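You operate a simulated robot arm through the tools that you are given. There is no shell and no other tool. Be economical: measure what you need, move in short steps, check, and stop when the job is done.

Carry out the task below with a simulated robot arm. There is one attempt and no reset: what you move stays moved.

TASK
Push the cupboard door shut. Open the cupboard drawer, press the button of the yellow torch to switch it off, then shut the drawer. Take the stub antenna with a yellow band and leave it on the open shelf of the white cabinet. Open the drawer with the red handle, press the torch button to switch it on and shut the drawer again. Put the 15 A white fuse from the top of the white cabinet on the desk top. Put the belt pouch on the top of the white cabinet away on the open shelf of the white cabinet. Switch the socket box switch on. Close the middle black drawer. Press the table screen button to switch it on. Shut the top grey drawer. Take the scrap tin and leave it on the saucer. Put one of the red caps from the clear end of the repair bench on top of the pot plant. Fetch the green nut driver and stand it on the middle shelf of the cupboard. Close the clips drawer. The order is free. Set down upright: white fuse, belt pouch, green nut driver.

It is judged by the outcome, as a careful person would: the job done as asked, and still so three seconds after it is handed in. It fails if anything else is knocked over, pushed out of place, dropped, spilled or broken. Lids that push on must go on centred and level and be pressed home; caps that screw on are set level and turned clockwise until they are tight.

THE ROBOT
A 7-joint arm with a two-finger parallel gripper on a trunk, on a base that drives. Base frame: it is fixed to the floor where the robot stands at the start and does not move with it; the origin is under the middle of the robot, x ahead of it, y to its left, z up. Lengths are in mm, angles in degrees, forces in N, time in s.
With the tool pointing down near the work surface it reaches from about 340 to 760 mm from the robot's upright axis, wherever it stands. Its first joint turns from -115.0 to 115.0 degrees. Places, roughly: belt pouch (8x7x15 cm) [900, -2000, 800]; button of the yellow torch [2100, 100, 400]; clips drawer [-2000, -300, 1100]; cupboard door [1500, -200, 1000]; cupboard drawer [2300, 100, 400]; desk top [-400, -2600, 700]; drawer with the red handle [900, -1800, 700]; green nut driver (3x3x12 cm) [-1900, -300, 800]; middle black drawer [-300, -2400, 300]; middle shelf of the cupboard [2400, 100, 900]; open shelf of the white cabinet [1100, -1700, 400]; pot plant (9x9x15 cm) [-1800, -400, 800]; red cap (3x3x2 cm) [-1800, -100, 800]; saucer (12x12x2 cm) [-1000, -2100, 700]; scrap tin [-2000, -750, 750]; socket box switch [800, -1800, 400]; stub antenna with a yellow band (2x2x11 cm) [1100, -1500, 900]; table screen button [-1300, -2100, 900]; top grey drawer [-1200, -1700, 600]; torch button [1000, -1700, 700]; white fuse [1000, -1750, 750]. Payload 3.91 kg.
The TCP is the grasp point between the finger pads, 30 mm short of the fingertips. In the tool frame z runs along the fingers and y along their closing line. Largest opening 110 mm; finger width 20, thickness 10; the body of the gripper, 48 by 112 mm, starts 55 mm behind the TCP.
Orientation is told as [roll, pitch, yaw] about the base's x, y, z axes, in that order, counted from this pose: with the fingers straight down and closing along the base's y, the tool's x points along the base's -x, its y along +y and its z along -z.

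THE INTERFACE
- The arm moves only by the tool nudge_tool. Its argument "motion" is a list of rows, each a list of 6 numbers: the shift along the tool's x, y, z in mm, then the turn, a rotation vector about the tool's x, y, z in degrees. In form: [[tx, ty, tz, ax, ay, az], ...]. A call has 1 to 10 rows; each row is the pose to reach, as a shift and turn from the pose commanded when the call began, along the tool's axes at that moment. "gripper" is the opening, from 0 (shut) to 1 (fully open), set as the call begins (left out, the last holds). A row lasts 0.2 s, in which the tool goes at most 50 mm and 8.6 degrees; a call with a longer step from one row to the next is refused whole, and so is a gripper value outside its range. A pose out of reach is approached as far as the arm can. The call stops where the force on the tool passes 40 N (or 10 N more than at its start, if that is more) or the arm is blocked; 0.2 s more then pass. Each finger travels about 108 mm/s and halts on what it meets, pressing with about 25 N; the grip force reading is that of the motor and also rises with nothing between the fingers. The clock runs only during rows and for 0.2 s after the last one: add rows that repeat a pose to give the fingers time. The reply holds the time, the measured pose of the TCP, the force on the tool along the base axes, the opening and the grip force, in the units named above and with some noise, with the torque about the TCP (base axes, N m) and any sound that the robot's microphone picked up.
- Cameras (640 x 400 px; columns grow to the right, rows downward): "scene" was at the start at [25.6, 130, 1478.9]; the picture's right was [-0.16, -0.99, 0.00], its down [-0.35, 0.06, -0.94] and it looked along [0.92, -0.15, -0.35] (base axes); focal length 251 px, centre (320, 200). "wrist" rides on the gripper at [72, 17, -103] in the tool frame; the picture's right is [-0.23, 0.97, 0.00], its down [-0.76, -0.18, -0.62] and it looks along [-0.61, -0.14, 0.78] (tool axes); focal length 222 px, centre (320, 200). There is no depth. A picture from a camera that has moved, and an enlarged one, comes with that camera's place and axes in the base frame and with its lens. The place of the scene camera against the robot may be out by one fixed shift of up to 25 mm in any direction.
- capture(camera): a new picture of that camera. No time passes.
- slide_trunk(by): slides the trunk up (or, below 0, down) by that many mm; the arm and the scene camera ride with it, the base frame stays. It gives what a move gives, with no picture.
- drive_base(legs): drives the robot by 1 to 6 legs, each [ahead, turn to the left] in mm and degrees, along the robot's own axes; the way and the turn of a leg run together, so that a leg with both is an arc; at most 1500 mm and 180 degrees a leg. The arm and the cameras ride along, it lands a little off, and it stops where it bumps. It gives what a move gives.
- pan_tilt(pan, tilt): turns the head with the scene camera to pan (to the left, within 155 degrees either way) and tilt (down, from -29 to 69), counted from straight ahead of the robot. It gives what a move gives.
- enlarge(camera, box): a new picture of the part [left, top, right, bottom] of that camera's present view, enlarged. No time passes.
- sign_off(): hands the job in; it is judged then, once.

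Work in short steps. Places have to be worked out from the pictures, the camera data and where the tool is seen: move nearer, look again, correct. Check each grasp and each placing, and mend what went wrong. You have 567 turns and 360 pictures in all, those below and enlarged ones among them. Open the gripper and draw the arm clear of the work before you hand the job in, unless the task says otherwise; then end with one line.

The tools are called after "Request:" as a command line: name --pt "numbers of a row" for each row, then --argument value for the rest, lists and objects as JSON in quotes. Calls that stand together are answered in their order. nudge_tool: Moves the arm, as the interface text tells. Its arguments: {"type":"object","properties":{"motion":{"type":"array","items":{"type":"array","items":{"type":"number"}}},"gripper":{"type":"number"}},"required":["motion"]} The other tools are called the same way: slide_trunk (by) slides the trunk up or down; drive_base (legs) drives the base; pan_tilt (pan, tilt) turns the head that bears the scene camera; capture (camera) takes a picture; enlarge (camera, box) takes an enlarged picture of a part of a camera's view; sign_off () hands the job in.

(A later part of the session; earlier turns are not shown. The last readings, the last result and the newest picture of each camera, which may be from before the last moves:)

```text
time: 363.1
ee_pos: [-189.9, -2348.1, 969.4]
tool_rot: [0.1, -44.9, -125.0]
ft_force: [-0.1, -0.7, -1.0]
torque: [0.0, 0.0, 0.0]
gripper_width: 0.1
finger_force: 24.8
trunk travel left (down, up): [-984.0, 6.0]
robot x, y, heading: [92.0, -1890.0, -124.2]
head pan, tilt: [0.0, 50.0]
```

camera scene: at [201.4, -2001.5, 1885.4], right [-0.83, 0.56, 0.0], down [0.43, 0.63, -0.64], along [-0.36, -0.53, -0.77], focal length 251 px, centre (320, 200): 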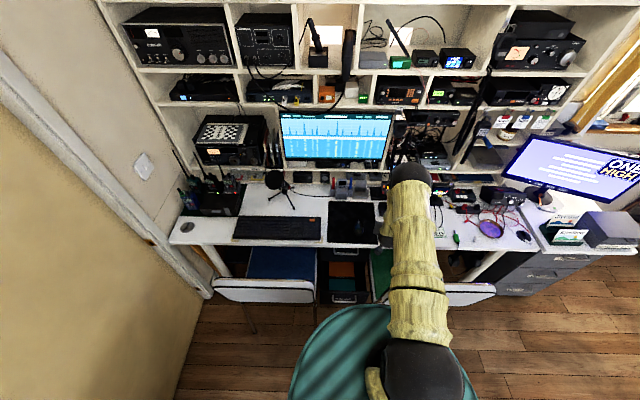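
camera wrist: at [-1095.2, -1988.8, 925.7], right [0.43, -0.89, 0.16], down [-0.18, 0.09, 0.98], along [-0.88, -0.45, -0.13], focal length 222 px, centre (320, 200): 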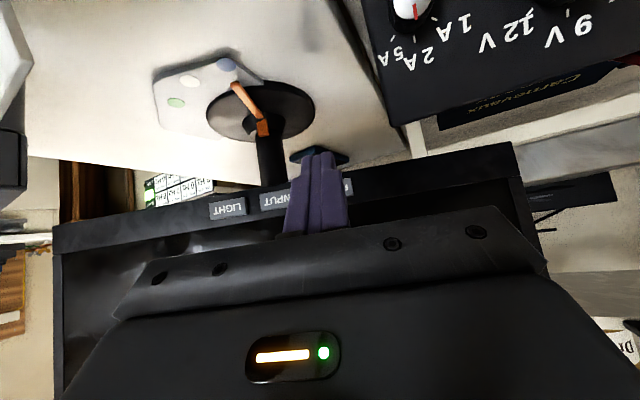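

Request:
nudge_tool --pt "30 -12 -30 0 0 0" --pt "60 -25 -60 0 0 0" --pt "60 -25 -60 0 0 0"

Request:
slide_trunk --by -380

Request:
capture --camera "wrist"

Request:
capture --camera "scene"

```text
time: 363.9
ee_pos: [-162.4, -2264.8, 969.9]
tool_rot: [0.1, -44.9, -125.0]
ft_force: [-0.1, 0.5, 0.4]
torque: [-0.03, -0.03, -0.02]
gripper_width: 0.0
finger_force: 24.9
trunk travel left (down, up): [-984.0, 6.0]
robot x, y, heading: [90.4, -1892.6, -124.2]
head pan, tilt: [0.0, 50.0]
```

```text
time: 367.6
ee_pos: [-162.3, -2264.6, 590.2]
tool_rot: [0.1, -44.9, -125.1]
ft_force: [0.3, 0.7, 0.0]
torque: [0.03, 0.0, 0.01]
gripper_width: 0.2
finger_force: 25.4
trunk travel left (down, up): [-604.0, 386.0]
robot x, y, heading: [92.1, -1896.6, -124.5]
head pan, tilt: [0.0, 50.0]
```

```text
200 pictures are left
camera wrist: at [-77.6, -2172.6, 610.7], right [0.71, -0.69, 0.16], down [-0.2, 0.02, 0.98], along [-0.68, -0.72, -0.13], focal length 222 px, centre (320, 200)
```

wrist: 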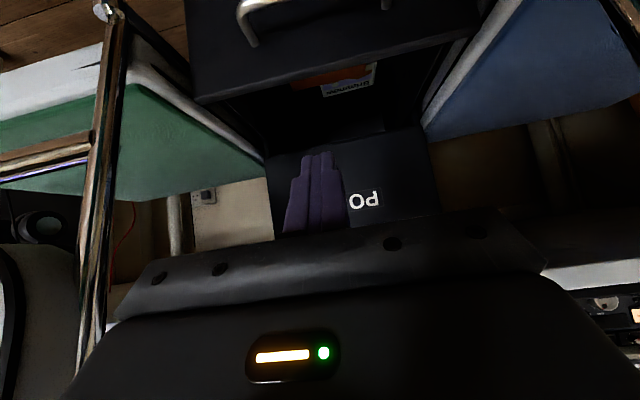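

```text
199 pictures are left
camera scene: at [201.4, -2001.3, 1505.4], right [-0.83, 0.56, 0.0], down [0.43, 0.63, -0.64], along [-0.36, -0.53, -0.77], focal length 251 px, centre (320, 200)
```

scene: 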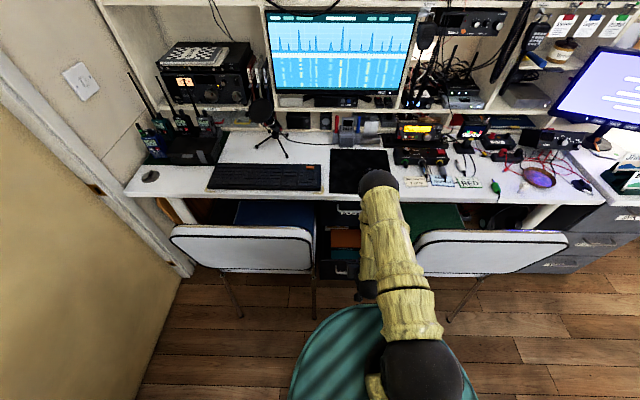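

Request:
slide_trunk --by -100

Request:
capture --camera "wrist"

```text
time: 368.9
ee_pos: [-161.3, -2264.5, 489.4]
tool_rot: [0.1, -44.9, -125.0]
ft_force: [-0.4, -0.7, -0.5]
torque: [-0.01, 0.05, 0.02]
gripper_width: 0.0
finger_force: 25.2
trunk travel left (down, up): [-504.0, 486.0]
robot x, y, heading: [94.8, -1892.8, -124.4]
head pan, tilt: [0.0, 50.0]
```

```text
198 pictures are left
camera wrist: at [-77.6, -2172.5, 510.7], right [0.71, -0.69, 0.16], down [-0.2, 0.02, 0.98], along [-0.68, -0.72, -0.13], focal length 222 px, centre (320, 200)
```

wrist: 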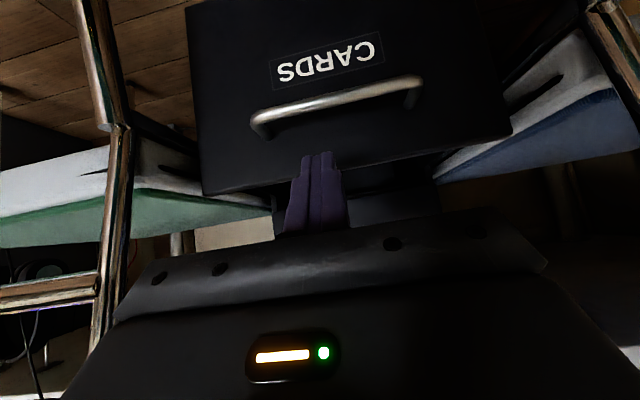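

Request:
slide_trunk --by -45

Request:
nudge_tool --pt "-18 8 18 0 0 0" --pt "-35 15 35 0 0 0" --pt "-53 15 53 0 0 0" --pt "-71 15 71 0 0 0" --pt "-88 15 88 0 0 0" --pt "-106 15 106 0 0 0"

Request:
capture --camera "wrist"

```text
time: 369.8
ee_pos: [-161.9, -2264.5, 444.3]
tool_rot: [0.1, -44.9, -125.1]
ft_force: [0.6, -0.4, 0.5]
torque: [0.0, -0.01, 0.0]
gripper_width: 0.0
finger_force: 24.8
trunk travel left (down, up): [-459.0, 531.0]
robot x, y, heading: [91.7, -1891.1, -124.2]
head pan, tilt: [0.0, 50.0]
```

```text
time: 371.2
ee_pos: [-236.1, -2394.9, 444.0]
tool_rot: [0.1, -44.8, -125.1]
ft_force: [0.0, 0.7, 0.0]
torque: [0.02, -0.01, -0.04]
gripper_width: 0.0
finger_force: 25.2
trunk travel left (down, up): [-459.0, 531.0]
robot x, y, heading: [92.6, -1893.1, -124.5]
head pan, tilt: [0.0, 50.0]
```

```text
197 pictures are left
camera wrist: at [-151.5, -2303.4, 465.3], right [0.71, -0.69, 0.16], down [-0.2, 0.02, 0.98], along [-0.68, -0.72, -0.13], focal length 222 px, centre (320, 200)
```

wrist: 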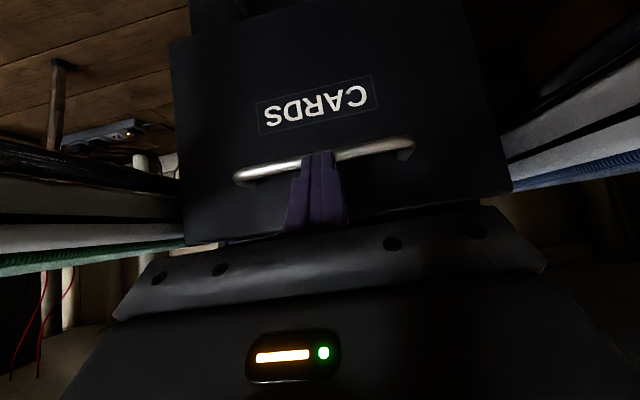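

The drawer is moving in. I keep pushing with the arm.

Request:
nudge_tool --pt "-18 0 18 0 0 0" --pt "-35 0 35 0 0 0" --pt "-50 0 50 0 0 0" --pt "-64 0 64 0 0 0" --pt "-74 0 74 0 0 0" --pt "-82 0 82 0 0 0" --pt "-90 0 90 0 0 0" --pt "-98 0 98 0 0 0" --pt "-106 0 106 0 0 0"

Request:
capture --camera "wrist"

```text
time: 371.8
ee_pos: [-262.3, -2431.4, 444.4]
tool_rot: [0.2, -44.5, -125.1]
ft_force: [6.1, 9.5, 14.8]
torque: [0.0, 0.04, -0.03]
gripper_width: 0.0
finger_force: 24.8
trunk travel left (down, up): [-459.0, 531.0]
robot x, y, heading: [87.7, -1890.8, -124.4]
head pan, tilt: [0.0, 50.0]
stopped in row 3: the force on the tool passed its limit at 49 N (the readings are from after the stop); the commanded pose is now the measured one
```

```text
196 pictures are left
camera wrist: at [-176.5, -2338.9, 466.8], right [0.7, -0.69, 0.16], down [-0.21, 0.02, 0.98], along [-0.68, -0.72, -0.13], focal length 222 px, centre (320, 200)
```

wrist: 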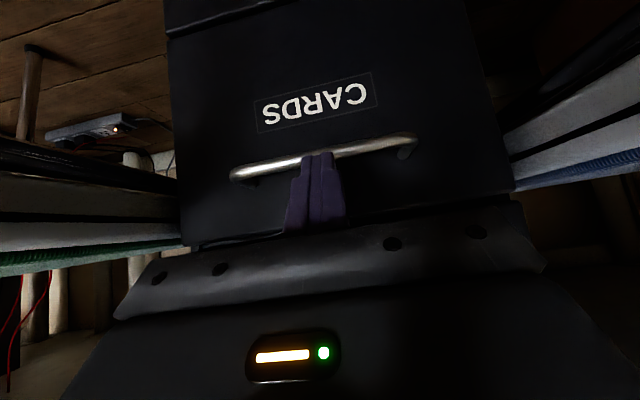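

Request:
nudge_tool --pt "35 0 -35 0 0 0" --pt "70 0 -70 0 0 0" --pt "106 0 -106 0 0 0" --pt "141 0 -141 0 0 0"

Request:
capture --camera "wrist"

Request:
enlarge --camera "scene" --box '[290, 180, 410, 300]'

```text
refused: row 3 steps farther than a row can; nothing moved
```

```text
195 pictures are left
camera wrist: at [-176.5, -2338.9, 466.8], right [0.7, -0.69, 0.16], down [-0.21, 0.02, 0.98], along [-0.68, -0.72, -0.13], focal length 222 px, centre (320, 200)
```

wrist: 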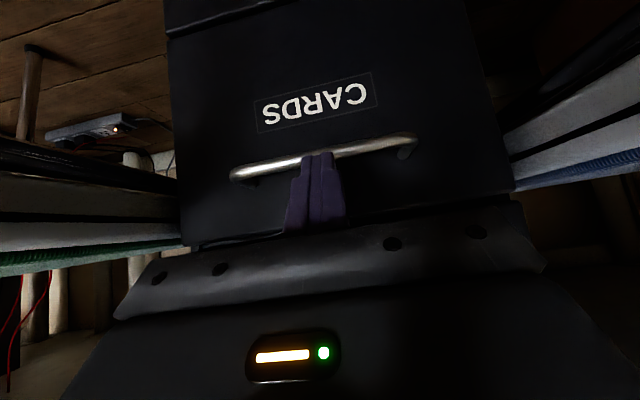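

```text
3.33 times, centred on (350, 240) of scene
camera zoom: at [202.7, -1999.5, 1360.8], right [-0.83, 0.56, 0.0], down [0.43, 0.63, -0.64], along [-0.36, -0.53, -0.77], focal length 836 px, centre (220, 67)
```

zoom: 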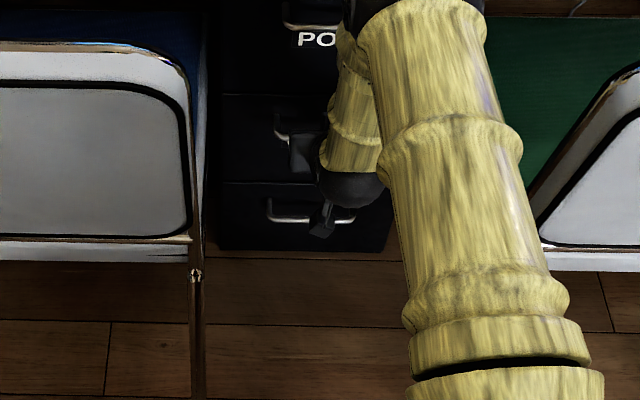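

The three fronts look flush: it is shut. I withdraw in smaller steps.

Request:
nudge_tool --pt "34 0 -34 0 0 0" --pt "68 0 -68 0 0 0" --pt "102 0 -102 0 0 0" --pt "136 0 -136 0 0 0"

Request:
capture --camera "wrist"

```text
time: 372.8
ee_pos: [-150.4, -2274.2, 445.0]
tool_rot: [0.1, -44.4, -125.0]
ft_force: [-1.1, 0.2, 0.7]
torque: [0.03, -0.02, -0.04]
gripper_width: 0.0
finger_force: 24.8
trunk travel left (down, up): [-459.0, 531.0]
robot x, y, heading: [92.3, -1895.0, -124.5]
head pan, tilt: [0.0, 50.0]
```

```text
193 pictures are left
camera wrist: at [-66.9, -2181.8, 467.8], right [0.7, -0.69, 0.16], down [-0.21, 0.01, 0.98], along [-0.68, -0.72, -0.13], focal length 222 px, centre (320, 200)
```

wrist: 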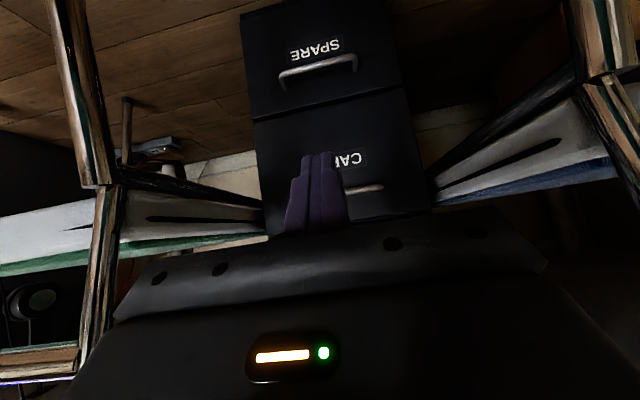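

The CARDS drawer is flush. I raise fully, back out from the chairs and drive toward the repair bench.

Request:
slide_trunk --by 400

Request:
slide_trunk --by 100

Request:
drive_base --legs '[[-400, 0], [0, -90], [1150, 0]]'

Request:
pan_tilt --pan 0 --tilt 30

Request:
capture --camera "scene"

```text
time: 376.6
ee_pos: [-151.8, -2274.7, 845.3]
tool_rot: [0.1, -44.4, -125.0]
ft_force: [0.5, -0.2, 0.8]
torque: [0.01, -0.02, 0.02]
gripper_width: 0.0
finger_force: 24.7
trunk travel left (down, up): [-859.0, 131.0]
robot x, y, heading: [89.6, -1897.1, -124.7]
head pan, tilt: [0.0, 50.0]
```

```text
time: 378.0
ee_pos: [-151.5, -2274.3, 945.4]
tool_rot: [0.0, -44.4, -124.9]
ft_force: [-0.9, -0.1, 0.0]
torque: [-0.01, -0.04, -0.01]
gripper_width: 0.0
finger_force: 24.6
trunk travel left (down, up): [-959.0, 31.0]
robot x, y, heading: [91.5, -1894.3, -124.5]
head pan, tilt: [0.0, 50.0]
```

```text
time: 392.8
ee_pos: [-1038.5, -694.1, 945.2]
tool_rot: [0.0, -44.4, 146.2]
ft_force: [-0.1, 1.0, 0.2]
torque: [0.01, 0.03, -0.02]
gripper_width: 0.0
finger_force: 25.3
trunk travel left (down, up): [-959.0, 31.0]
robot x, y, heading: [-647.7, -927.5, 146.8]
head pan, tilt: [0.0, 50.0]
```

```text
time: 393.6
ee_pos: [-1037.4, -693.6, 945.1]
tool_rot: [0.2, -44.5, 146.2]
ft_force: [0.5, 0.5, 0.2]
torque: [0.02, 0.02, -0.02]
gripper_width: 0.0
finger_force: 25.3
trunk travel left (down, up): [-959.0, 31.0]
robot x, y, heading: [-654.5, -927.6, 146.8]
head pan, tilt: [0.0, 30.0]
```

```text
192 pictures are left
camera scene: at [-767.2, -1048.6, 1889.8], right [0.55, 0.84, 0.0], down [0.42, -0.27, -0.87], along [-0.72, 0.47, -0.5], focal length 251 px, centre (320, 200)
```

scene: 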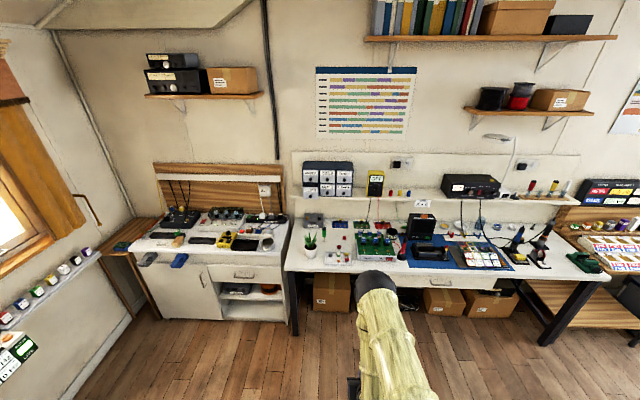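

Request:
enlarge --camera "scene" --box '[120, 170, 300, 310]'

Request:
enlarge --camera "scene" --box '[285, 150, 445, 290]'

```text
2.86 times, centred on (210, 240) of scene
camera zoom: at [-767.2, -1048.6, 1889.8], right [0.55, 0.84, 0.0], down [0.42, -0.27, -0.87], along [-0.72, 0.47, -0.5], focal length 716 px, centre (634, 86)
```

zoom: 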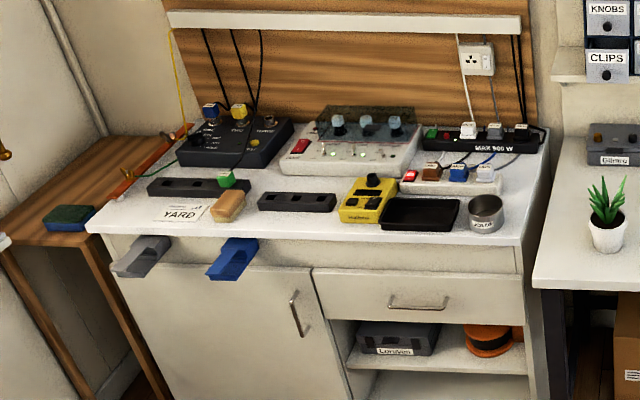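

```text
2.86 times, centred on (365, 220) of scene
camera zoom: at [-767.2, -1048.6, 1889.8], right [0.55, 0.84, 0.0], down [0.42, -0.27, -0.87], along [-0.72, 0.47, -0.5], focal length 716 px, centre (191, 143)
```

zoom: 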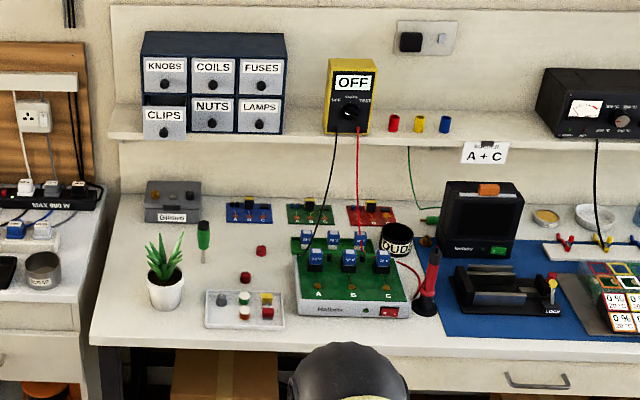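

I have all bench objects. I drive up to the bench, centred for the clips drawer, caps, plant and nut driver.

Request:
drive_base --legs '[[0, 11], [700, 0], [0, -12.8]]'

Request:
pan_tilt --pan 0 --tilt 35

Request:
capture --camera "scene"

Request:
capture --camera "wrist"

```text
time: 400.0
ee_pos: [-1673.5, -419.6, 945.5]
tool_rot: [0.0, -44.4, 144.3]
ft_force: [-0.6, 0.3, -0.2]
torque: [-0.01, -0.02, 0.0]
gripper_width: 0.0
finger_force: 25.4
trunk travel left (down, up): [-959.0, 31.0]
robot x, y, heading: [-1298.5, -666.3, 145.0]
head pan, tilt: [0.0, 30.0]
```

```text
time: 400.7
ee_pos: [-1673.6, -419.8, 945.6]
tool_rot: [0.1, -44.4, 144.3]
ft_force: [-0.3, 0.7, -0.5]
torque: [-0.03, -0.01, -0.04]
gripper_width: 0.0
finger_force: 25.2
trunk travel left (down, up): [-959.0, 31.0]
robot x, y, heading: [-1299.7, -661.2, 144.9]
head pan, tilt: [0.0, 35.0]
```

```text
189 pictures are left
camera scene: at [-1412.4, -783.5, 1882.1], right [0.57, 0.82, 0.0], down [0.47, -0.33, -0.82], along [-0.67, 0.47, -0.57], focal length 251 px, centre (320, 200)
```

scene: 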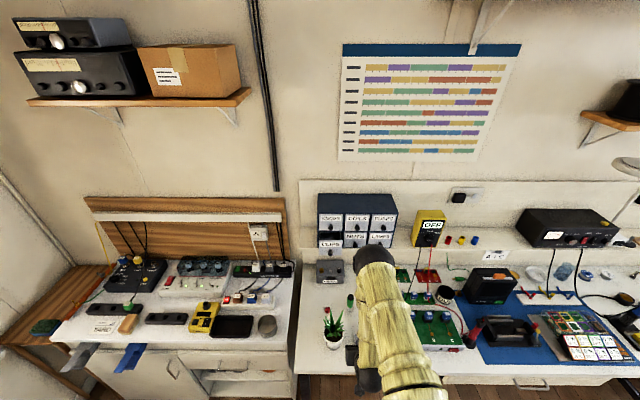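

```text
188 pictures are left
camera wrist: at [-1582.8, -504.8, 967.6], right [-0.7, -0.7, 0.16], down [0.02, 0.21, 0.98], along [-0.72, 0.69, -0.13], focal length 222 px, centre (320, 200)
```

wrist: 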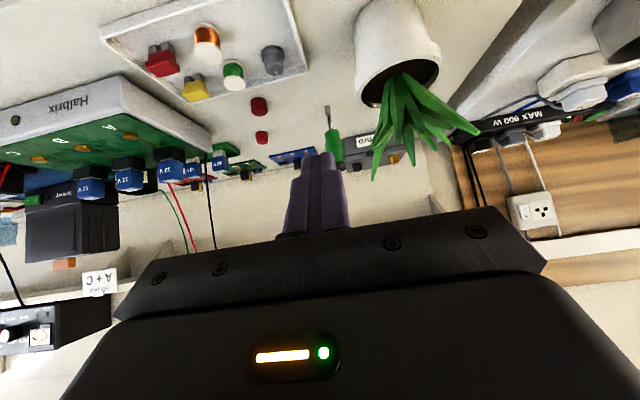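

Request:
enlarge --camera "scene" --box '[295, 185, 415, 285]'

```text
4.00 times, centred on (355, 235) of scene
camera zoom: at [-1412.4, -783.5, 1882.1], right [0.57, 0.82, 0.0], down [0.47, -0.33, -0.82], along [-0.67, 0.47, -0.57], focal length 1003 px, centre (180, 60)
```

zoom: 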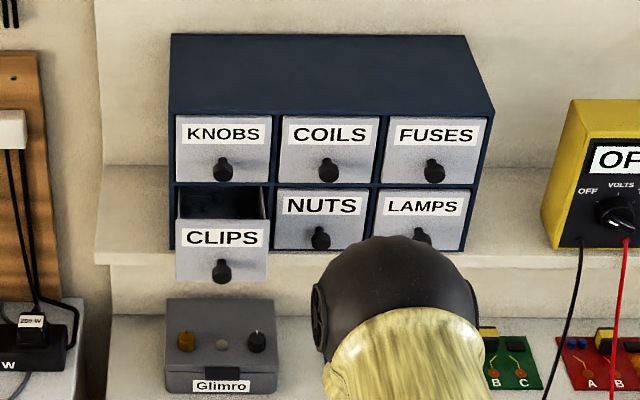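

I raise the hand and shift left to see the CLIPS drawer with the wrist camera.

Request:
nudge_tool --pt "-25 15 -25 0 0 0" --pt "-50 35 -50 0 0 0" --pt "-75 55 -75 0 0 0" --pt "-100 75 -100 0 0 0" --pt "-115 95 -115 0 0 0" --pt "-115 95 -115 0 0 0"

Request:
capture --camera "wrist"

```text
time: 402.1
ee_pos: [-1729.5, -495.3, 1109.7]
tool_rot: [0.0, -44.4, 144.3]
ft_force: [0.1, 0.6, 0.2]
torque: [0.02, -0.01, -0.04]
gripper_width: 0.0
finger_force: 25.2
trunk travel left (down, up): [-959.0, 31.0]
robot x, y, heading: [-1293.9, -666.1, 144.6]
head pan, tilt: [0.0, 35.0]
```

```text
186 pictures are left
camera wrist: at [-1638.7, -580.7, 1131.8], right [-0.7, -0.7, 0.16], down [0.02, 0.21, 0.98], along [-0.72, 0.69, -0.13], focal length 222 px, centre (320, 200)
```

wrist: 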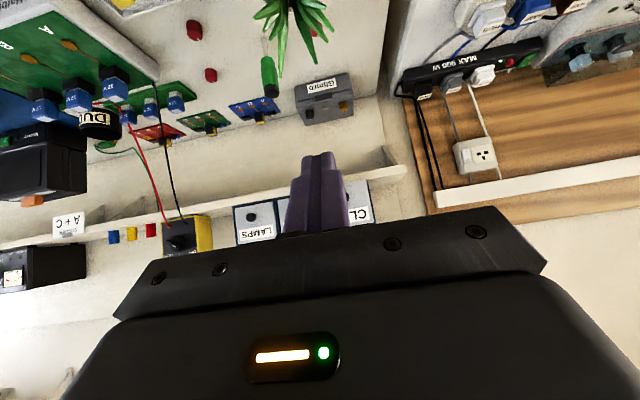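

CLIPS front is at u'≈-1464, v'≈-1406, z≈1099. I drive 80 mm nearer and advance the closed tip toward it.

Request:
drive_base --legs '[[80, 0]]'

Request:
nudge_tool --pt "-30 3 25 0 0 0" --pt "-62 6 55 0 0 0" --pt "-94 8 87 0 0 0" --pt "-126 8 119 0 0 0" --pt "-137 8 130 0 0 0" --pt "-137 8 130 0 0 0"

Request:
capture --camera "wrist"

Request:
enlarge --camera "scene" --box '[270, 180, 410, 300]'

```text
time: 403.2
ee_pos: [-1795.4, -449.1, 1109.8]
tool_rot: [0.1, -44.4, 144.4]
ft_force: [0.2, 0.3, 0.9]
torque: [0.02, 0.0, 0.0]
gripper_width: 0.0
finger_force: 25.2
trunk travel left (down, up): [-959.0, 31.0]
robot x, y, heading: [-1359.6, -621.4, 144.8]
head pan, tilt: [0.0, 35.0]
```

```text
time: 404.6
ee_pos: [-1953.9, -345.6, 1111.9]
tool_rot: [0.1, -44.3, 144.4]
ft_force: [0.7, -0.5, 0.1]
torque: [-0.01, 0.0, -0.01]
gripper_width: 0.2
finger_force: 25.4
trunk travel left (down, up): [-959.0, 31.0]
robot x, y, heading: [-1358.6, -621.5, 144.7]
head pan, tilt: [0.0, 35.0]
```

```text
185 pictures are left
camera wrist: at [-1863.0, -431.3, 1134.0], right [-0.7, -0.7, 0.16], down [0.02, 0.21, 0.98], along [-0.72, 0.69, -0.13], focal length 222 px, centre (320, 200)
```

wrist: 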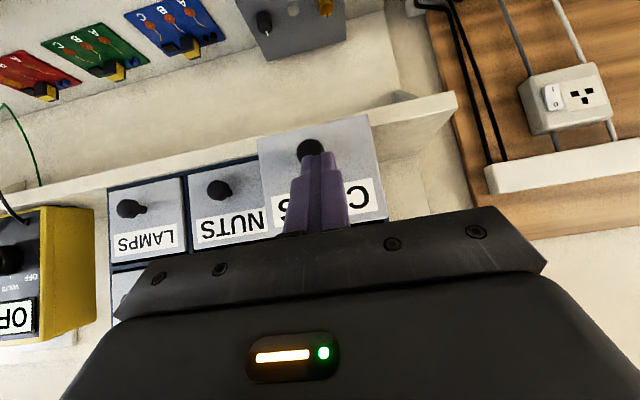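

```text
3.33 times, centred on (340, 240) of scene
camera zoom: at [-1478.1, -737.2, 1882.1], right [0.57, 0.82, 0.0], down [0.47, -0.33, -0.82], along [-0.67, 0.47, -0.57], focal length 836 px, centre (253, 67)
```

zoom: 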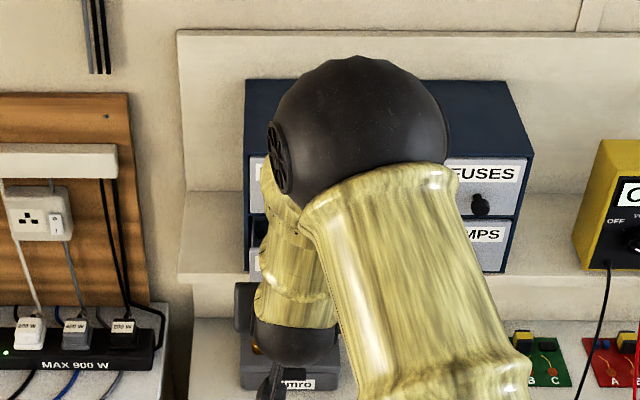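

Request:
nudge_tool --pt "-17 0 11 0 0 0" --pt "-28 0 22 0 0 0" --pt "-36 0 29 0 0 0" --pt "-43 0 36 0 0 0" --pt "-50 0 43 0 0 0" --pt "-57 0 50 0 0 0" --pt "-64 0 57 0 0 0" --pt "-71 0 64 0 0 0" --pt "-78 0 71 0 0 0"

Request:
capture --camera "wrist"

```text
time: 406.3
ee_pos: [-2013.4, -303.5, 1116.0]
tool_rot: [0.3, -43.6, 144.4]
ft_force: [22.6, -13.9, 16.4]
torque: [0.15, -0.12, -0.11]
gripper_width: 0.0
finger_force: 25.0
trunk travel left (down, up): [-959.0, 31.0]
robot x, y, heading: [-1362.8, -623.4, 144.8]
head pan, tilt: [0.0, 35.0]
stopped in row 8: the force on the tool passed its limit at 46 N (the readings are from after the stop); the commanded pose is now the measured one
```

```text
183 pictures are left
camera wrist: at [-1923.2, -388.9, 1140.0], right [-0.7, -0.7, 0.16], down [0.01, 0.22, 0.98], along [-0.71, 0.68, -0.15], focal length 222 px, centre (320, 200)
```

wrist: 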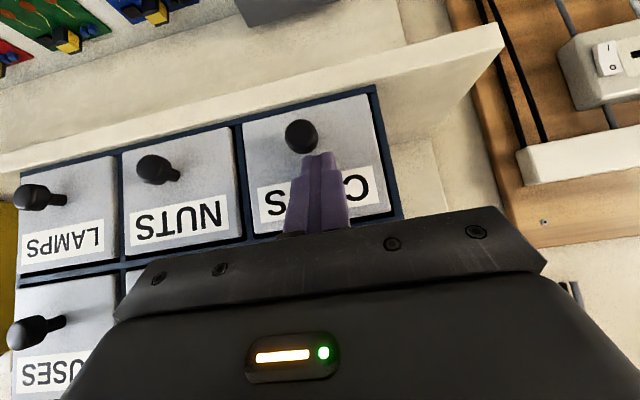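

CLIPS is flush with its neighbours. I retreat.

Request:
nudge_tool --pt "32 0 -32 0 0 0" --pt "64 0 -64 0 0 0" --pt "96 0 -96 0 0 0" --pt "128 -20 -128 0 0 0" --pt "150 -50 -150 0 0 0"

Request:
enlarge --camera "scene" --box '[270, 180, 410, 300]'

```text
time: 407.5
ee_pos: [-1817.2, -381.8, 1118.3]
tool_rot: [0.1, -43.5, 144.3]
ft_force: [0.1, 0.7, -0.3]
torque: [-0.03, -0.03, 0.06]
gripper_width: 0.2
finger_force: 25.4
trunk travel left (down, up): [-959.0, 31.0]
robot x, y, heading: [-1359.3, -621.9, 144.7]
head pan, tilt: [0.0, 35.0]
```

```text
3.33 times, centred on (340, 240) of scene
camera zoom: at [-1476.6, -736.4, 1882.2], right [0.57, 0.82, 0.0], down [0.47, -0.33, -0.82], along [-0.67, 0.47, -0.57], focal length 836 px, centre (253, 67)
```

zoom: 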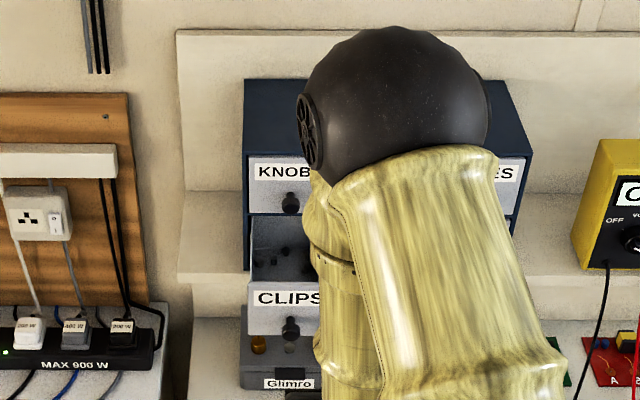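

The drawer came out again with the finger (or a catch). I look with the wrist camera.

Request:
capture --camera "wrist"

Request:
capture --camera "scene"

```text
181 pictures are left
camera wrist: at [-1726.9, -467.2, 1142.4], right [-0.7, -0.7, 0.16], down [0.0, 0.22, 0.98], along [-0.71, 0.68, -0.15], focal length 222 px, centre (320, 200)
```

wrist: 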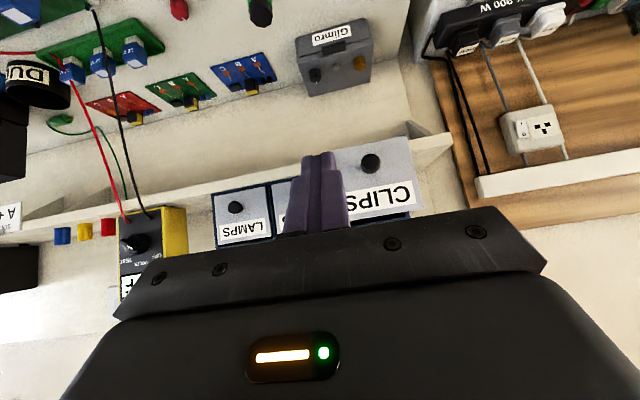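

```text
180 pictures are left
camera scene: at [-1476.6, -736.4, 1882.2], right [0.57, 0.82, 0.0], down [0.47, -0.33, -0.82], along [-0.67, 0.47, -0.57], focal length 251 px, centre (320, 200)
```

scene: 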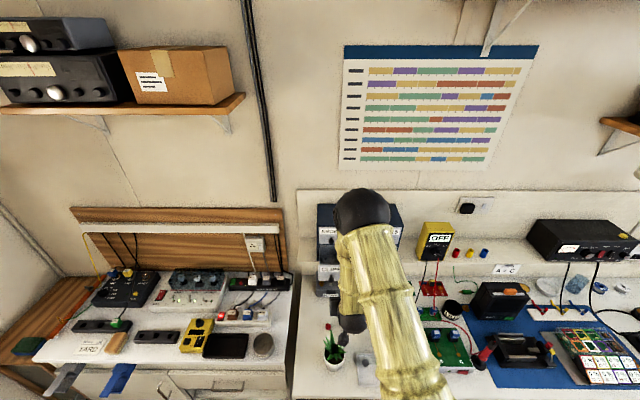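

The finger had caught behind the knob on retreat. I'll push again, to the left of the knob and a bit higher.

Request:
nudge_tool --pt "0 40 0 0 0 0" --pt "0 72 0 0 0 0" --pt "0 72 0 0 0 0"

Request:
capture --camera "wrist"

```text
time: 408.3
ee_pos: [-1858.5, -441.3, 1118.8]
tool_rot: [0.2, -43.4, 144.4]
ft_force: [0.7, -0.3, 0.7]
torque: [-0.03, 0.01, 0.01]
gripper_width: 0.0
finger_force: 24.9
trunk travel left (down, up): [-959.0, 31.0]
robot x, y, heading: [-1360.8, -622.2, 145.1]
head pan, tilt: [0.0, 35.0]
```

```text
179 pictures are left
camera wrist: at [-1768.9, -526.4, 1141.9], right [-0.7, -0.7, 0.16], down [0.0, 0.22, 0.98], along [-0.71, 0.68, -0.15], focal length 222 px, centre (320, 200)
```

wrist: 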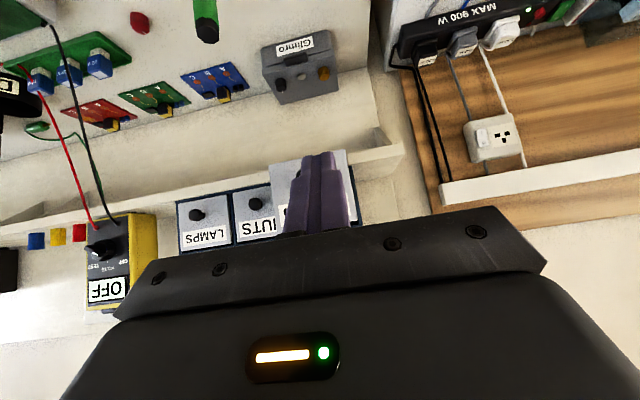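

Request:
nudge_tool --pt "-20 0 15 0 0 0" --pt "-40 0 32 0 0 0" --pt "-60 0 50 0 0 0" --pt "-80 0 69 0 0 0" --pt "-98 0 86 0 0 0" --pt "-116 0 103 0 0 0" --pt "-132 0 118 0 0 0"

Request:
capture --camera "wrist"

```text
time: 409.9
ee_pos: [-2004.3, -338.7, 1122.3]
tool_rot: [0.1, -43.4, 144.3]
ft_force: [0.5, -0.3, 0.1]
torque: [0.01, 0.0, 0.0]
gripper_width: 0.0
finger_force: 25.2
trunk travel left (down, up): [-959.0, 31.0]
robot x, y, heading: [-1361.6, -619.3, 144.9]
head pan, tilt: [0.0, 35.0]
```

```text
178 pictures are left
camera wrist: at [-1913.7, -423.8, 1146.9], right [-0.7, -0.7, 0.16], down [0.0, 0.22, 0.98], along [-0.71, 0.68, -0.15], focal length 222 px, centre (320, 200)
```

wrist: 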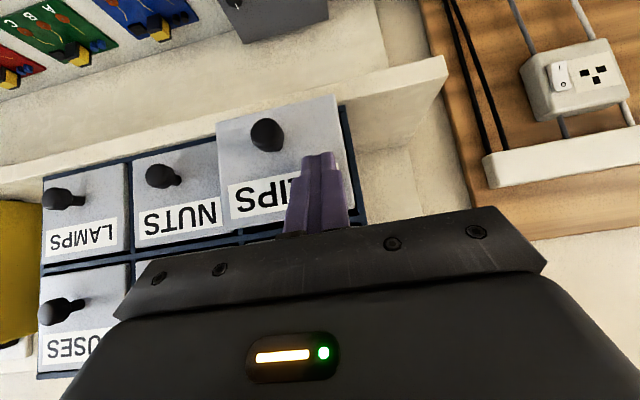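

Nearly in, with the finger beside the knob. I finish with small steps.

Request:
nudge_tool --pt "-4 0 4 0 0 0" --pt "-8 0 8 0 0 0" --pt "-12 0 12 0 0 0" --pt "-16 0 16 0 0 0" --pt "-19 0 19 0 0 0" --pt "-22 0 22 0 0 0" --pt "-25 0 25 0 0 0"

Request:
nudge_tool --pt "1 0 -1 0 0 0" --pt "4 0 -4 0 0 0" --pt "15 0 -15 0 0 0" --pt "40 0 -40 0 0 0" --pt "70 0 -70 0 0 0"

Request:
capture --camera "wrist"

```text
time: 411.5
ee_pos: [-2028.2, -321.6, 1122.1]
tool_rot: [0.1, -43.1, 144.4]
ft_force: [24.7, -14.6, 1.3]
torque: [-0.41, -0.21, -0.09]
gripper_width: 0.0
finger_force: 24.9
trunk travel left (down, up): [-959.0, 31.0]
robot x, y, heading: [-1360.5, -620.3, 144.6]
head pan, tilt: [0.0, 35.0]
```

```text
time: 412.7
ee_pos: [-1953.7, -375.4, 1124.3]
tool_rot: [0.1, -43.6, 144.5]
ft_force: [0.1, 1.8, 0.8]
torque: [0.0, -0.02, -0.01]
gripper_width: 0.0
finger_force: 25.1
trunk travel left (down, up): [-959.0, 31.0]
robot x, y, heading: [-1360.9, -617.9, 145.0]
head pan, tilt: [0.0, 35.0]
```

```text
177 pictures are left
camera wrist: at [-1861.8, -461.3, 1149.7], right [-0.7, -0.7, 0.16], down [0.01, 0.22, 0.98], along [-0.71, 0.68, -0.15], focal length 222 px, centre (320, 200)
```

wrist: 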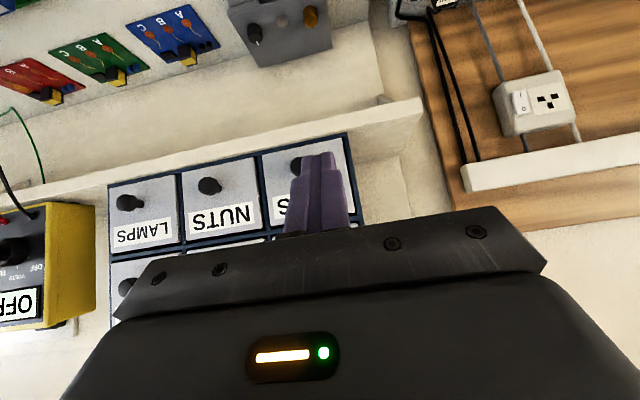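

CLIPS is closed and stays flush. Next the red cap: I draw back and point the tool down.

Request:
nudge_tool --pt "32 -20 -32 0 0 0" --pt "64 -40 -64 0 0 0" --pt "96 -60 -96 0 0 0"

Request:
nudge_tool --pt "0 0 0 0 8 0" --pt "0 0 0 0 16 0" --pt "0 0 0 0 24 0" --pt "0 0 0 0 32 0" --pt "0 0 0 0 40 0" --pt "0 0 0 0 43.5 0" --pt "0 0 0 0 43.5 0" --gripper 0.5

Request:
capture --camera "wrist"

Request:
capture --camera "scene"

```text
time: 413.5
ee_pos: [-1806.2, -405.0, 1129.6]
tool_rot: [0.3, -43.6, 144.4]
ft_force: [0.4, 0.3, -0.9]
torque: [-0.01, 0.03, 0.03]
gripper_width: 0.0
finger_force: 25.6
trunk travel left (down, up): [-959.0, 31.0]
robot x, y, heading: [-1359.7, -623.8, 144.5]
head pan, tilt: [0.0, 35.0]
```

```text
time: 415.1
ee_pos: [-1807.5, -404.8, 1126.8]
tool_rot: [0.2, 0.0, 144.5]
ft_force: [0.4, -0.2, 0.4]
torque: [0.0, -0.02, 0.01]
gripper_width: 55.0
finger_force: 0.1
trunk travel left (down, up): [-959.0, 31.0]
robot x, y, heading: [-1363.9, -618.7, 145.2]
head pan, tilt: [0.0, 35.0]
```

```text
176 pictures are left
camera wrist: at [-1757.8, -460.8, 1230.6], right [-0.75, -0.66, 0.0], down [-0.52, 0.59, 0.62], along [-0.41, 0.47, -0.78], focal length 222 px, centre (320, 200)
```

wrist: 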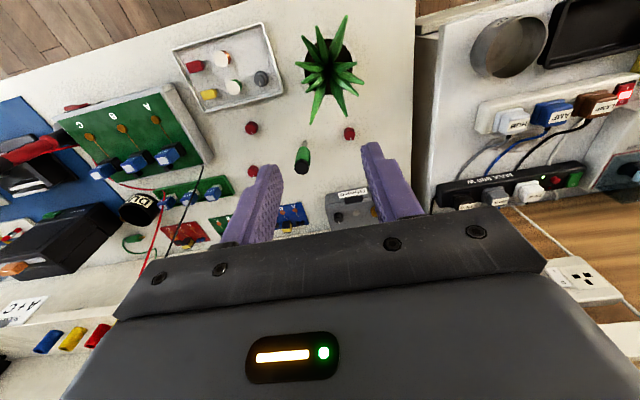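

```text
175 pictures are left
camera scene: at [-1477.5, -737.8, 1882.1], right [0.57, 0.82, 0.0], down [0.47, -0.33, -0.82], along [-0.67, 0.47, -0.57], focal length 251 px, centre (320, 200)
```

scene: 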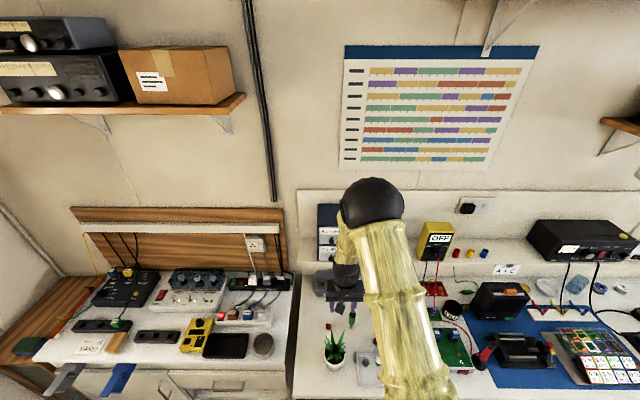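

Request:
enlarge --camera "wrist" --box '[220, 10, 400, 180]'

Request:
enlarge --camera "scene" --box '[305, 310, 385, 375]'

```text
2.35 times, centred on (310, 95) of wrist
camera zoom: at [-1757.8, -460.8, 1230.6], right [-0.75, -0.66, 0.0], down [-0.52, 0.59, 0.62], along [-0.41, 0.47, -0.78], focal length 523 px, centre (344, 447)
```

zoom: 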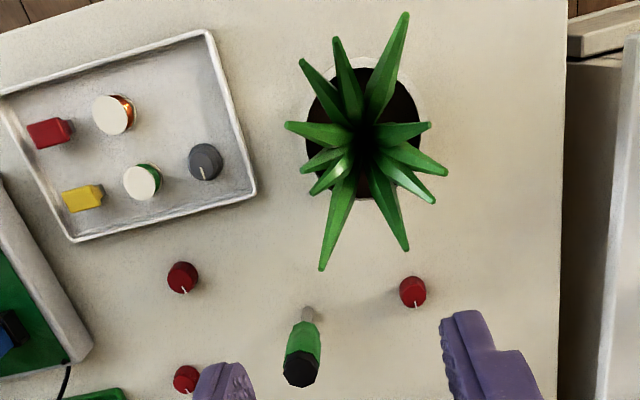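

```text
6.15 times, centred on (345, 342) of scene
camera zoom: at [-1477.5, -737.8, 1882.1], right [0.57, 0.82, 0.0], down [0.47, -0.33, -0.82], along [-0.67, 0.47, -0.57], focal length 1543 px, centre (166, -677)
```

zoom: 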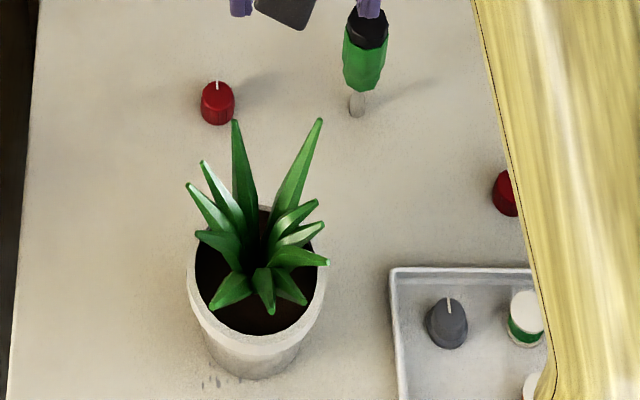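

Three loose red caps lie at the clear end; the one near the tray corner (about (-1765,-232)) is the safest to take. I move above it.

Request:
nudge_tool --pt "-15 -40 0 0 0 0" --pt "-30 -80 0 0 0 0" --pt "-45 -120 0 0 0 0" --pt "-66 -165 0 0 0 0" --pt "-66 -165 0 0 0 0"

Request:
slide_trunk --by -220

Request:
capture --camera "wrist"

```text
time: 416.3
ee_pos: [-1765.4, -233.8, 1129.8]
tool_rot: [0.0, 0.1, 144.4]
ft_force: [0.0, -0.9, 0.9]
torque: [0.01, 0.0, -0.02]
gripper_width: 55.3
finger_force: 0.1
trunk travel left (down, up): [-959.0, 31.0]
robot x, y, heading: [-1359.9, -623.4, 144.8]
head pan, tilt: [0.0, 35.0]
```

```text
time: 418.6
ee_pos: [-1763.8, -231.4, 909.4]
tool_rot: [0.1, 0.0, 144.5]
ft_force: [0.7, 0.6, -0.1]
torque: [0.03, -0.03, -0.02]
gripper_width: 54.8
finger_force: 0.1
trunk travel left (down, up): [-739.0, 251.0]
robot x, y, heading: [-1358.8, -620.7, 144.9]
head pan, tilt: [0.0, 35.0]
```

```text
172 pictures are left
camera wrist: at [-1715.1, -287.6, 1011.5], right [-0.75, -0.66, 0.0], down [-0.52, 0.59, 0.62], along [-0.41, 0.47, -0.78], focal length 222 px, centre (320, 200)
```

wrist: 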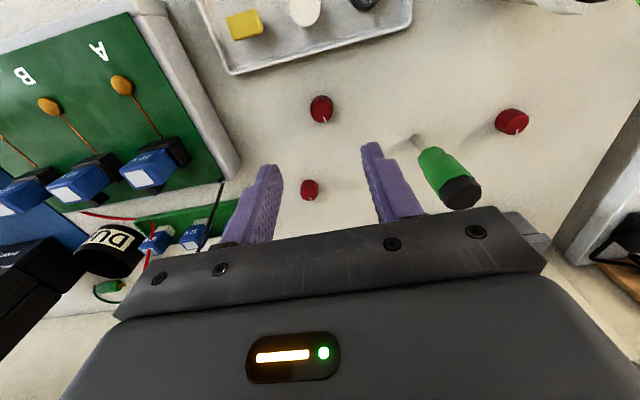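

Cap is at (-1762,-234.6), mid height z≈770. I descend so the tips hold its upper half.

Request:
nudge_tool --pt "3 2 45 0 0 0" --pt "3 2 85 0 0 0" --pt "3 2 105 0 0 0" --pt "3 2 105 0 0 0"

Request:
enlarge --camera "wrist" --box '[200, 100, 440, 240]'

```text
time: 419.6
ee_pos: [-1763.8, -234.8, 803.9]
tool_rot: [-0.1, 0.0, 144.5]
ft_force: [1.1, -0.6, 0.2]
torque: [0.04, -0.01, -0.02]
gripper_width: 55.4
finger_force: 0.1
trunk travel left (down, up): [-739.0, 251.0]
robot x, y, heading: [-1359.7, -622.1, 144.8]
head pan, tilt: [0.0, 35.0]
```

```text
2.67 times, centred on (320, 170) of wrist
camera zoom: at [-1714.1, -291.4, 906.3], right [-0.75, -0.66, 0.0], down [-0.52, 0.59, 0.62], along [-0.41, 0.47, -0.78], focal length 592 px, centre (320, 280)
```

zoom: 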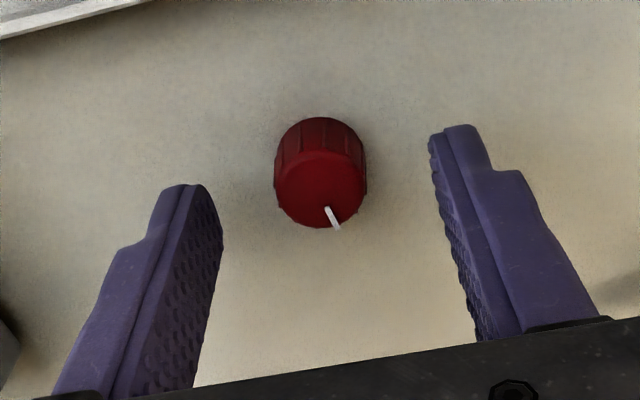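

Request:
nudge_tool --pt "0 0 5 0 0 0" --pt "0 0 5 0 0 0"

Request:
nudge_tool --pt "0 0 0 0 0 0" --pt "0 0 0 0 0 0" --pt "0 0 0 0 0 0" --gripper 0

Request:
nudge_tool --pt "0 0 -20 0 0 0" --pt "0 0 -60 0 0 0" --pt "0 0 -100 0 0 0" --pt "0 0 -145 0 0 0"

Request:
capture --camera "wrist"

```text
time: 420.2
ee_pos: [-1763.7, -235.3, 799.1]
tool_rot: [0.1, 0.0, 144.5]
ft_force: [0.3, -0.1, -0.4]
torque: [0.0, 0.02, 0.0]
gripper_width: 54.9
finger_force: 0.1
trunk travel left (down, up): [-739.0, 251.0]
robot x, y, heading: [-1359.7, -619.8, 145.1]
head pan, tilt: [0.0, 35.0]
```

```text
time: 421.0
ee_pos: [-1763.3, -235.2, 799.0]
tool_rot: [0.1, 0.1, 144.5]
ft_force: [0.2, 0.1, 1.0]
torque: [-0.02, 0.02, 0.03]
gripper_width: 18.7
finger_force: 24.9
trunk travel left (down, up): [-739.0, 251.0]
robot x, y, heading: [-1360.7, -620.5, 145.0]
head pan, tilt: [0.0, 35.0]
```

```text
time: 422.0
ee_pos: [-1763.1, -234.3, 945.1]
tool_rot: [0.2, 0.1, 144.5]
ft_force: [0.2, 0.1, 0.0]
torque: [0.01, -0.01, 0.01]
gripper_width: 19.8
finger_force: 25.0
trunk travel left (down, up): [-739.0, 251.0]
robot x, y, heading: [-1358.2, -623.1, 144.6]
head pan, tilt: [0.0, 35.0]
```

```text
170 pictures are left
camera wrist: at [-1713.8, -291.1, 1047.5], right [-0.75, -0.66, 0.0], down [-0.52, 0.59, 0.62], along [-0.41, 0.47, -0.78], focal length 222 px, centre (320, 200)
```

wrist: 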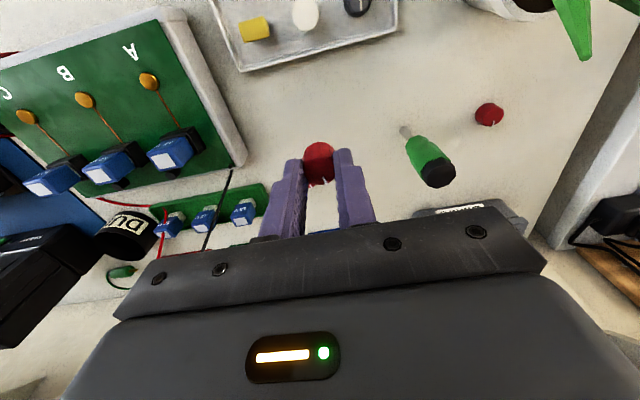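

Request:
enlarge --camera "wrist" --box '[260, 120, 380, 210]'

```text
4.44 times, centred on (320, 165) of wrist
camera zoom: at [-1713.8, -291.1, 1047.5], right [-0.75, -0.66, 0.0], down [-0.52, 0.59, 0.62], along [-0.41, 0.47, -0.78], focal length 987 px, centre (320, 356)
```

zoom: 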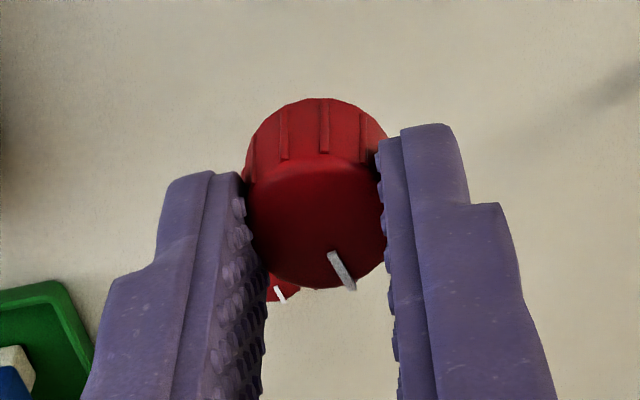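

The cap is held squarely at the tips. I rise and move over toward the plant to see its crown.

Request:
nudge_tool --pt "0 0 -30 0 0 0" --pt "20 40 -60 0 0 0" --pt "45 80 -70 0 0 0" --pt "60 120 -70 0 0 0" --pt "90 150 -70 0 0 0" --pt "120 170 -70 0 0 0" --pt "120 170 -70 0 0 0"

Request:
capture --camera "wrist"

Request:
enlarge --camera "scene" --box '[280, 260, 400, 340]'

```text
refused: row 2 steps farther than a row can; nothing moved
```

```text
168 pictures are left
camera wrist: at [-1713.8, -291.1, 1047.5], right [-0.75, -0.66, 0.0], down [-0.52, 0.59, 0.62], along [-0.41, 0.47, -0.78], focal length 222 px, centre (320, 200)
```

wrist: 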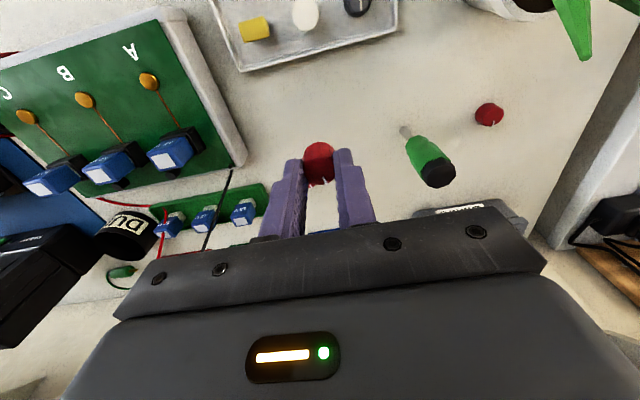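

```text
5.00 times, centred on (340, 300) of scene
camera zoom: at [-1476.7, -738.5, 1662.1], right [0.57, 0.82, 0.0], down [0.47, -0.33, -0.82], along [-0.67, 0.47, -0.57], focal length 1254 px, centre (220, -300)
```

zoom: 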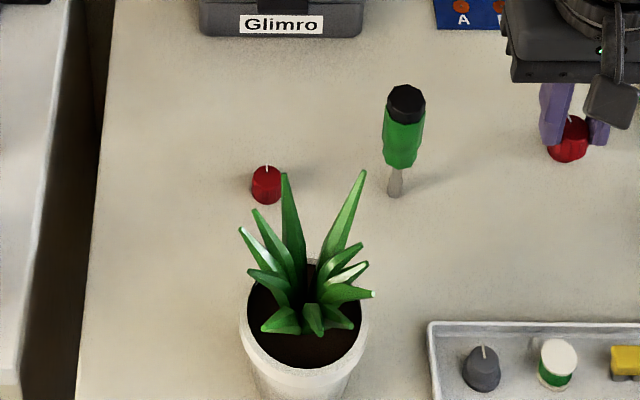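

I redo that move in legal steps.

Request:
nudge_tool --pt "0 0 -40 0 0 0" --pt "10 30 -70 0 0 0" --pt "30 70 -70 0 0 0" --pt "50 110 -70 0 0 0" --pt "80 145 -70 0 0 0" --pt "110 170 -70 0 0 0" --pt "110 170 -70 0 0 0"

Request:
capture --camera "wrist"

```text
time: 423.6
ee_pos: [-1773.3, -437.9, 1014.1]
tool_rot: [0.1, 0.0, 144.5]
ft_force: [0.4, -0.2, 0.8]
torque: [0.01, 0.02, -0.04]
gripper_width: 19.8
finger_force: 24.8
trunk travel left (down, up): [-739.0, 251.0]
robot x, y, heading: [-1362.3, -620.1, 145.0]
head pan, tilt: [0.0, 35.0]
```

```text
166 pictures are left
camera wrist: at [-1723.8, -492.8, 1116.6], right [-0.75, -0.66, 0.0], down [-0.52, 0.59, 0.62], along [-0.41, 0.47, -0.78], focal length 222 px, centre (320, 200)
```

wrist: 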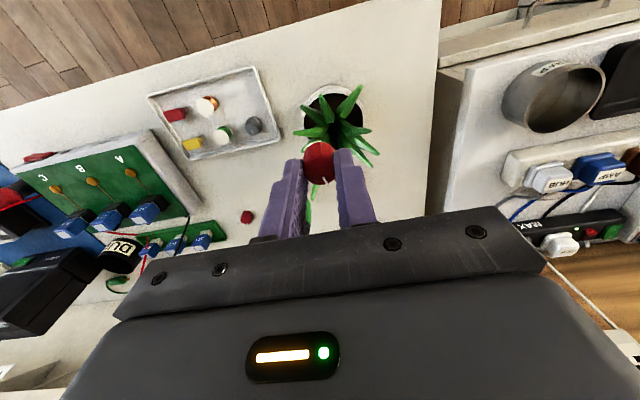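

Request:
enlarge --camera "wrist" --box '[270, 70, 400, 160]'

```text
4.44 times, centred on (335, 115) of wrist
camera zoom: at [-1723.8, -492.8, 1116.6], right [-0.75, -0.66, 0.0], down [-0.52, 0.59, 0.62], along [-0.41, 0.47, -0.78], focal length 987 px, centre (253, 578)
```

zoom: 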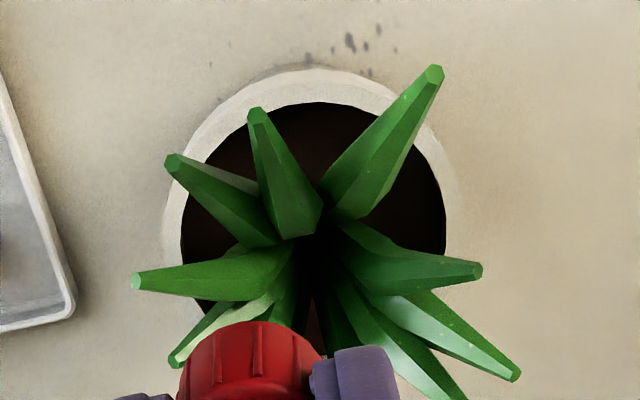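

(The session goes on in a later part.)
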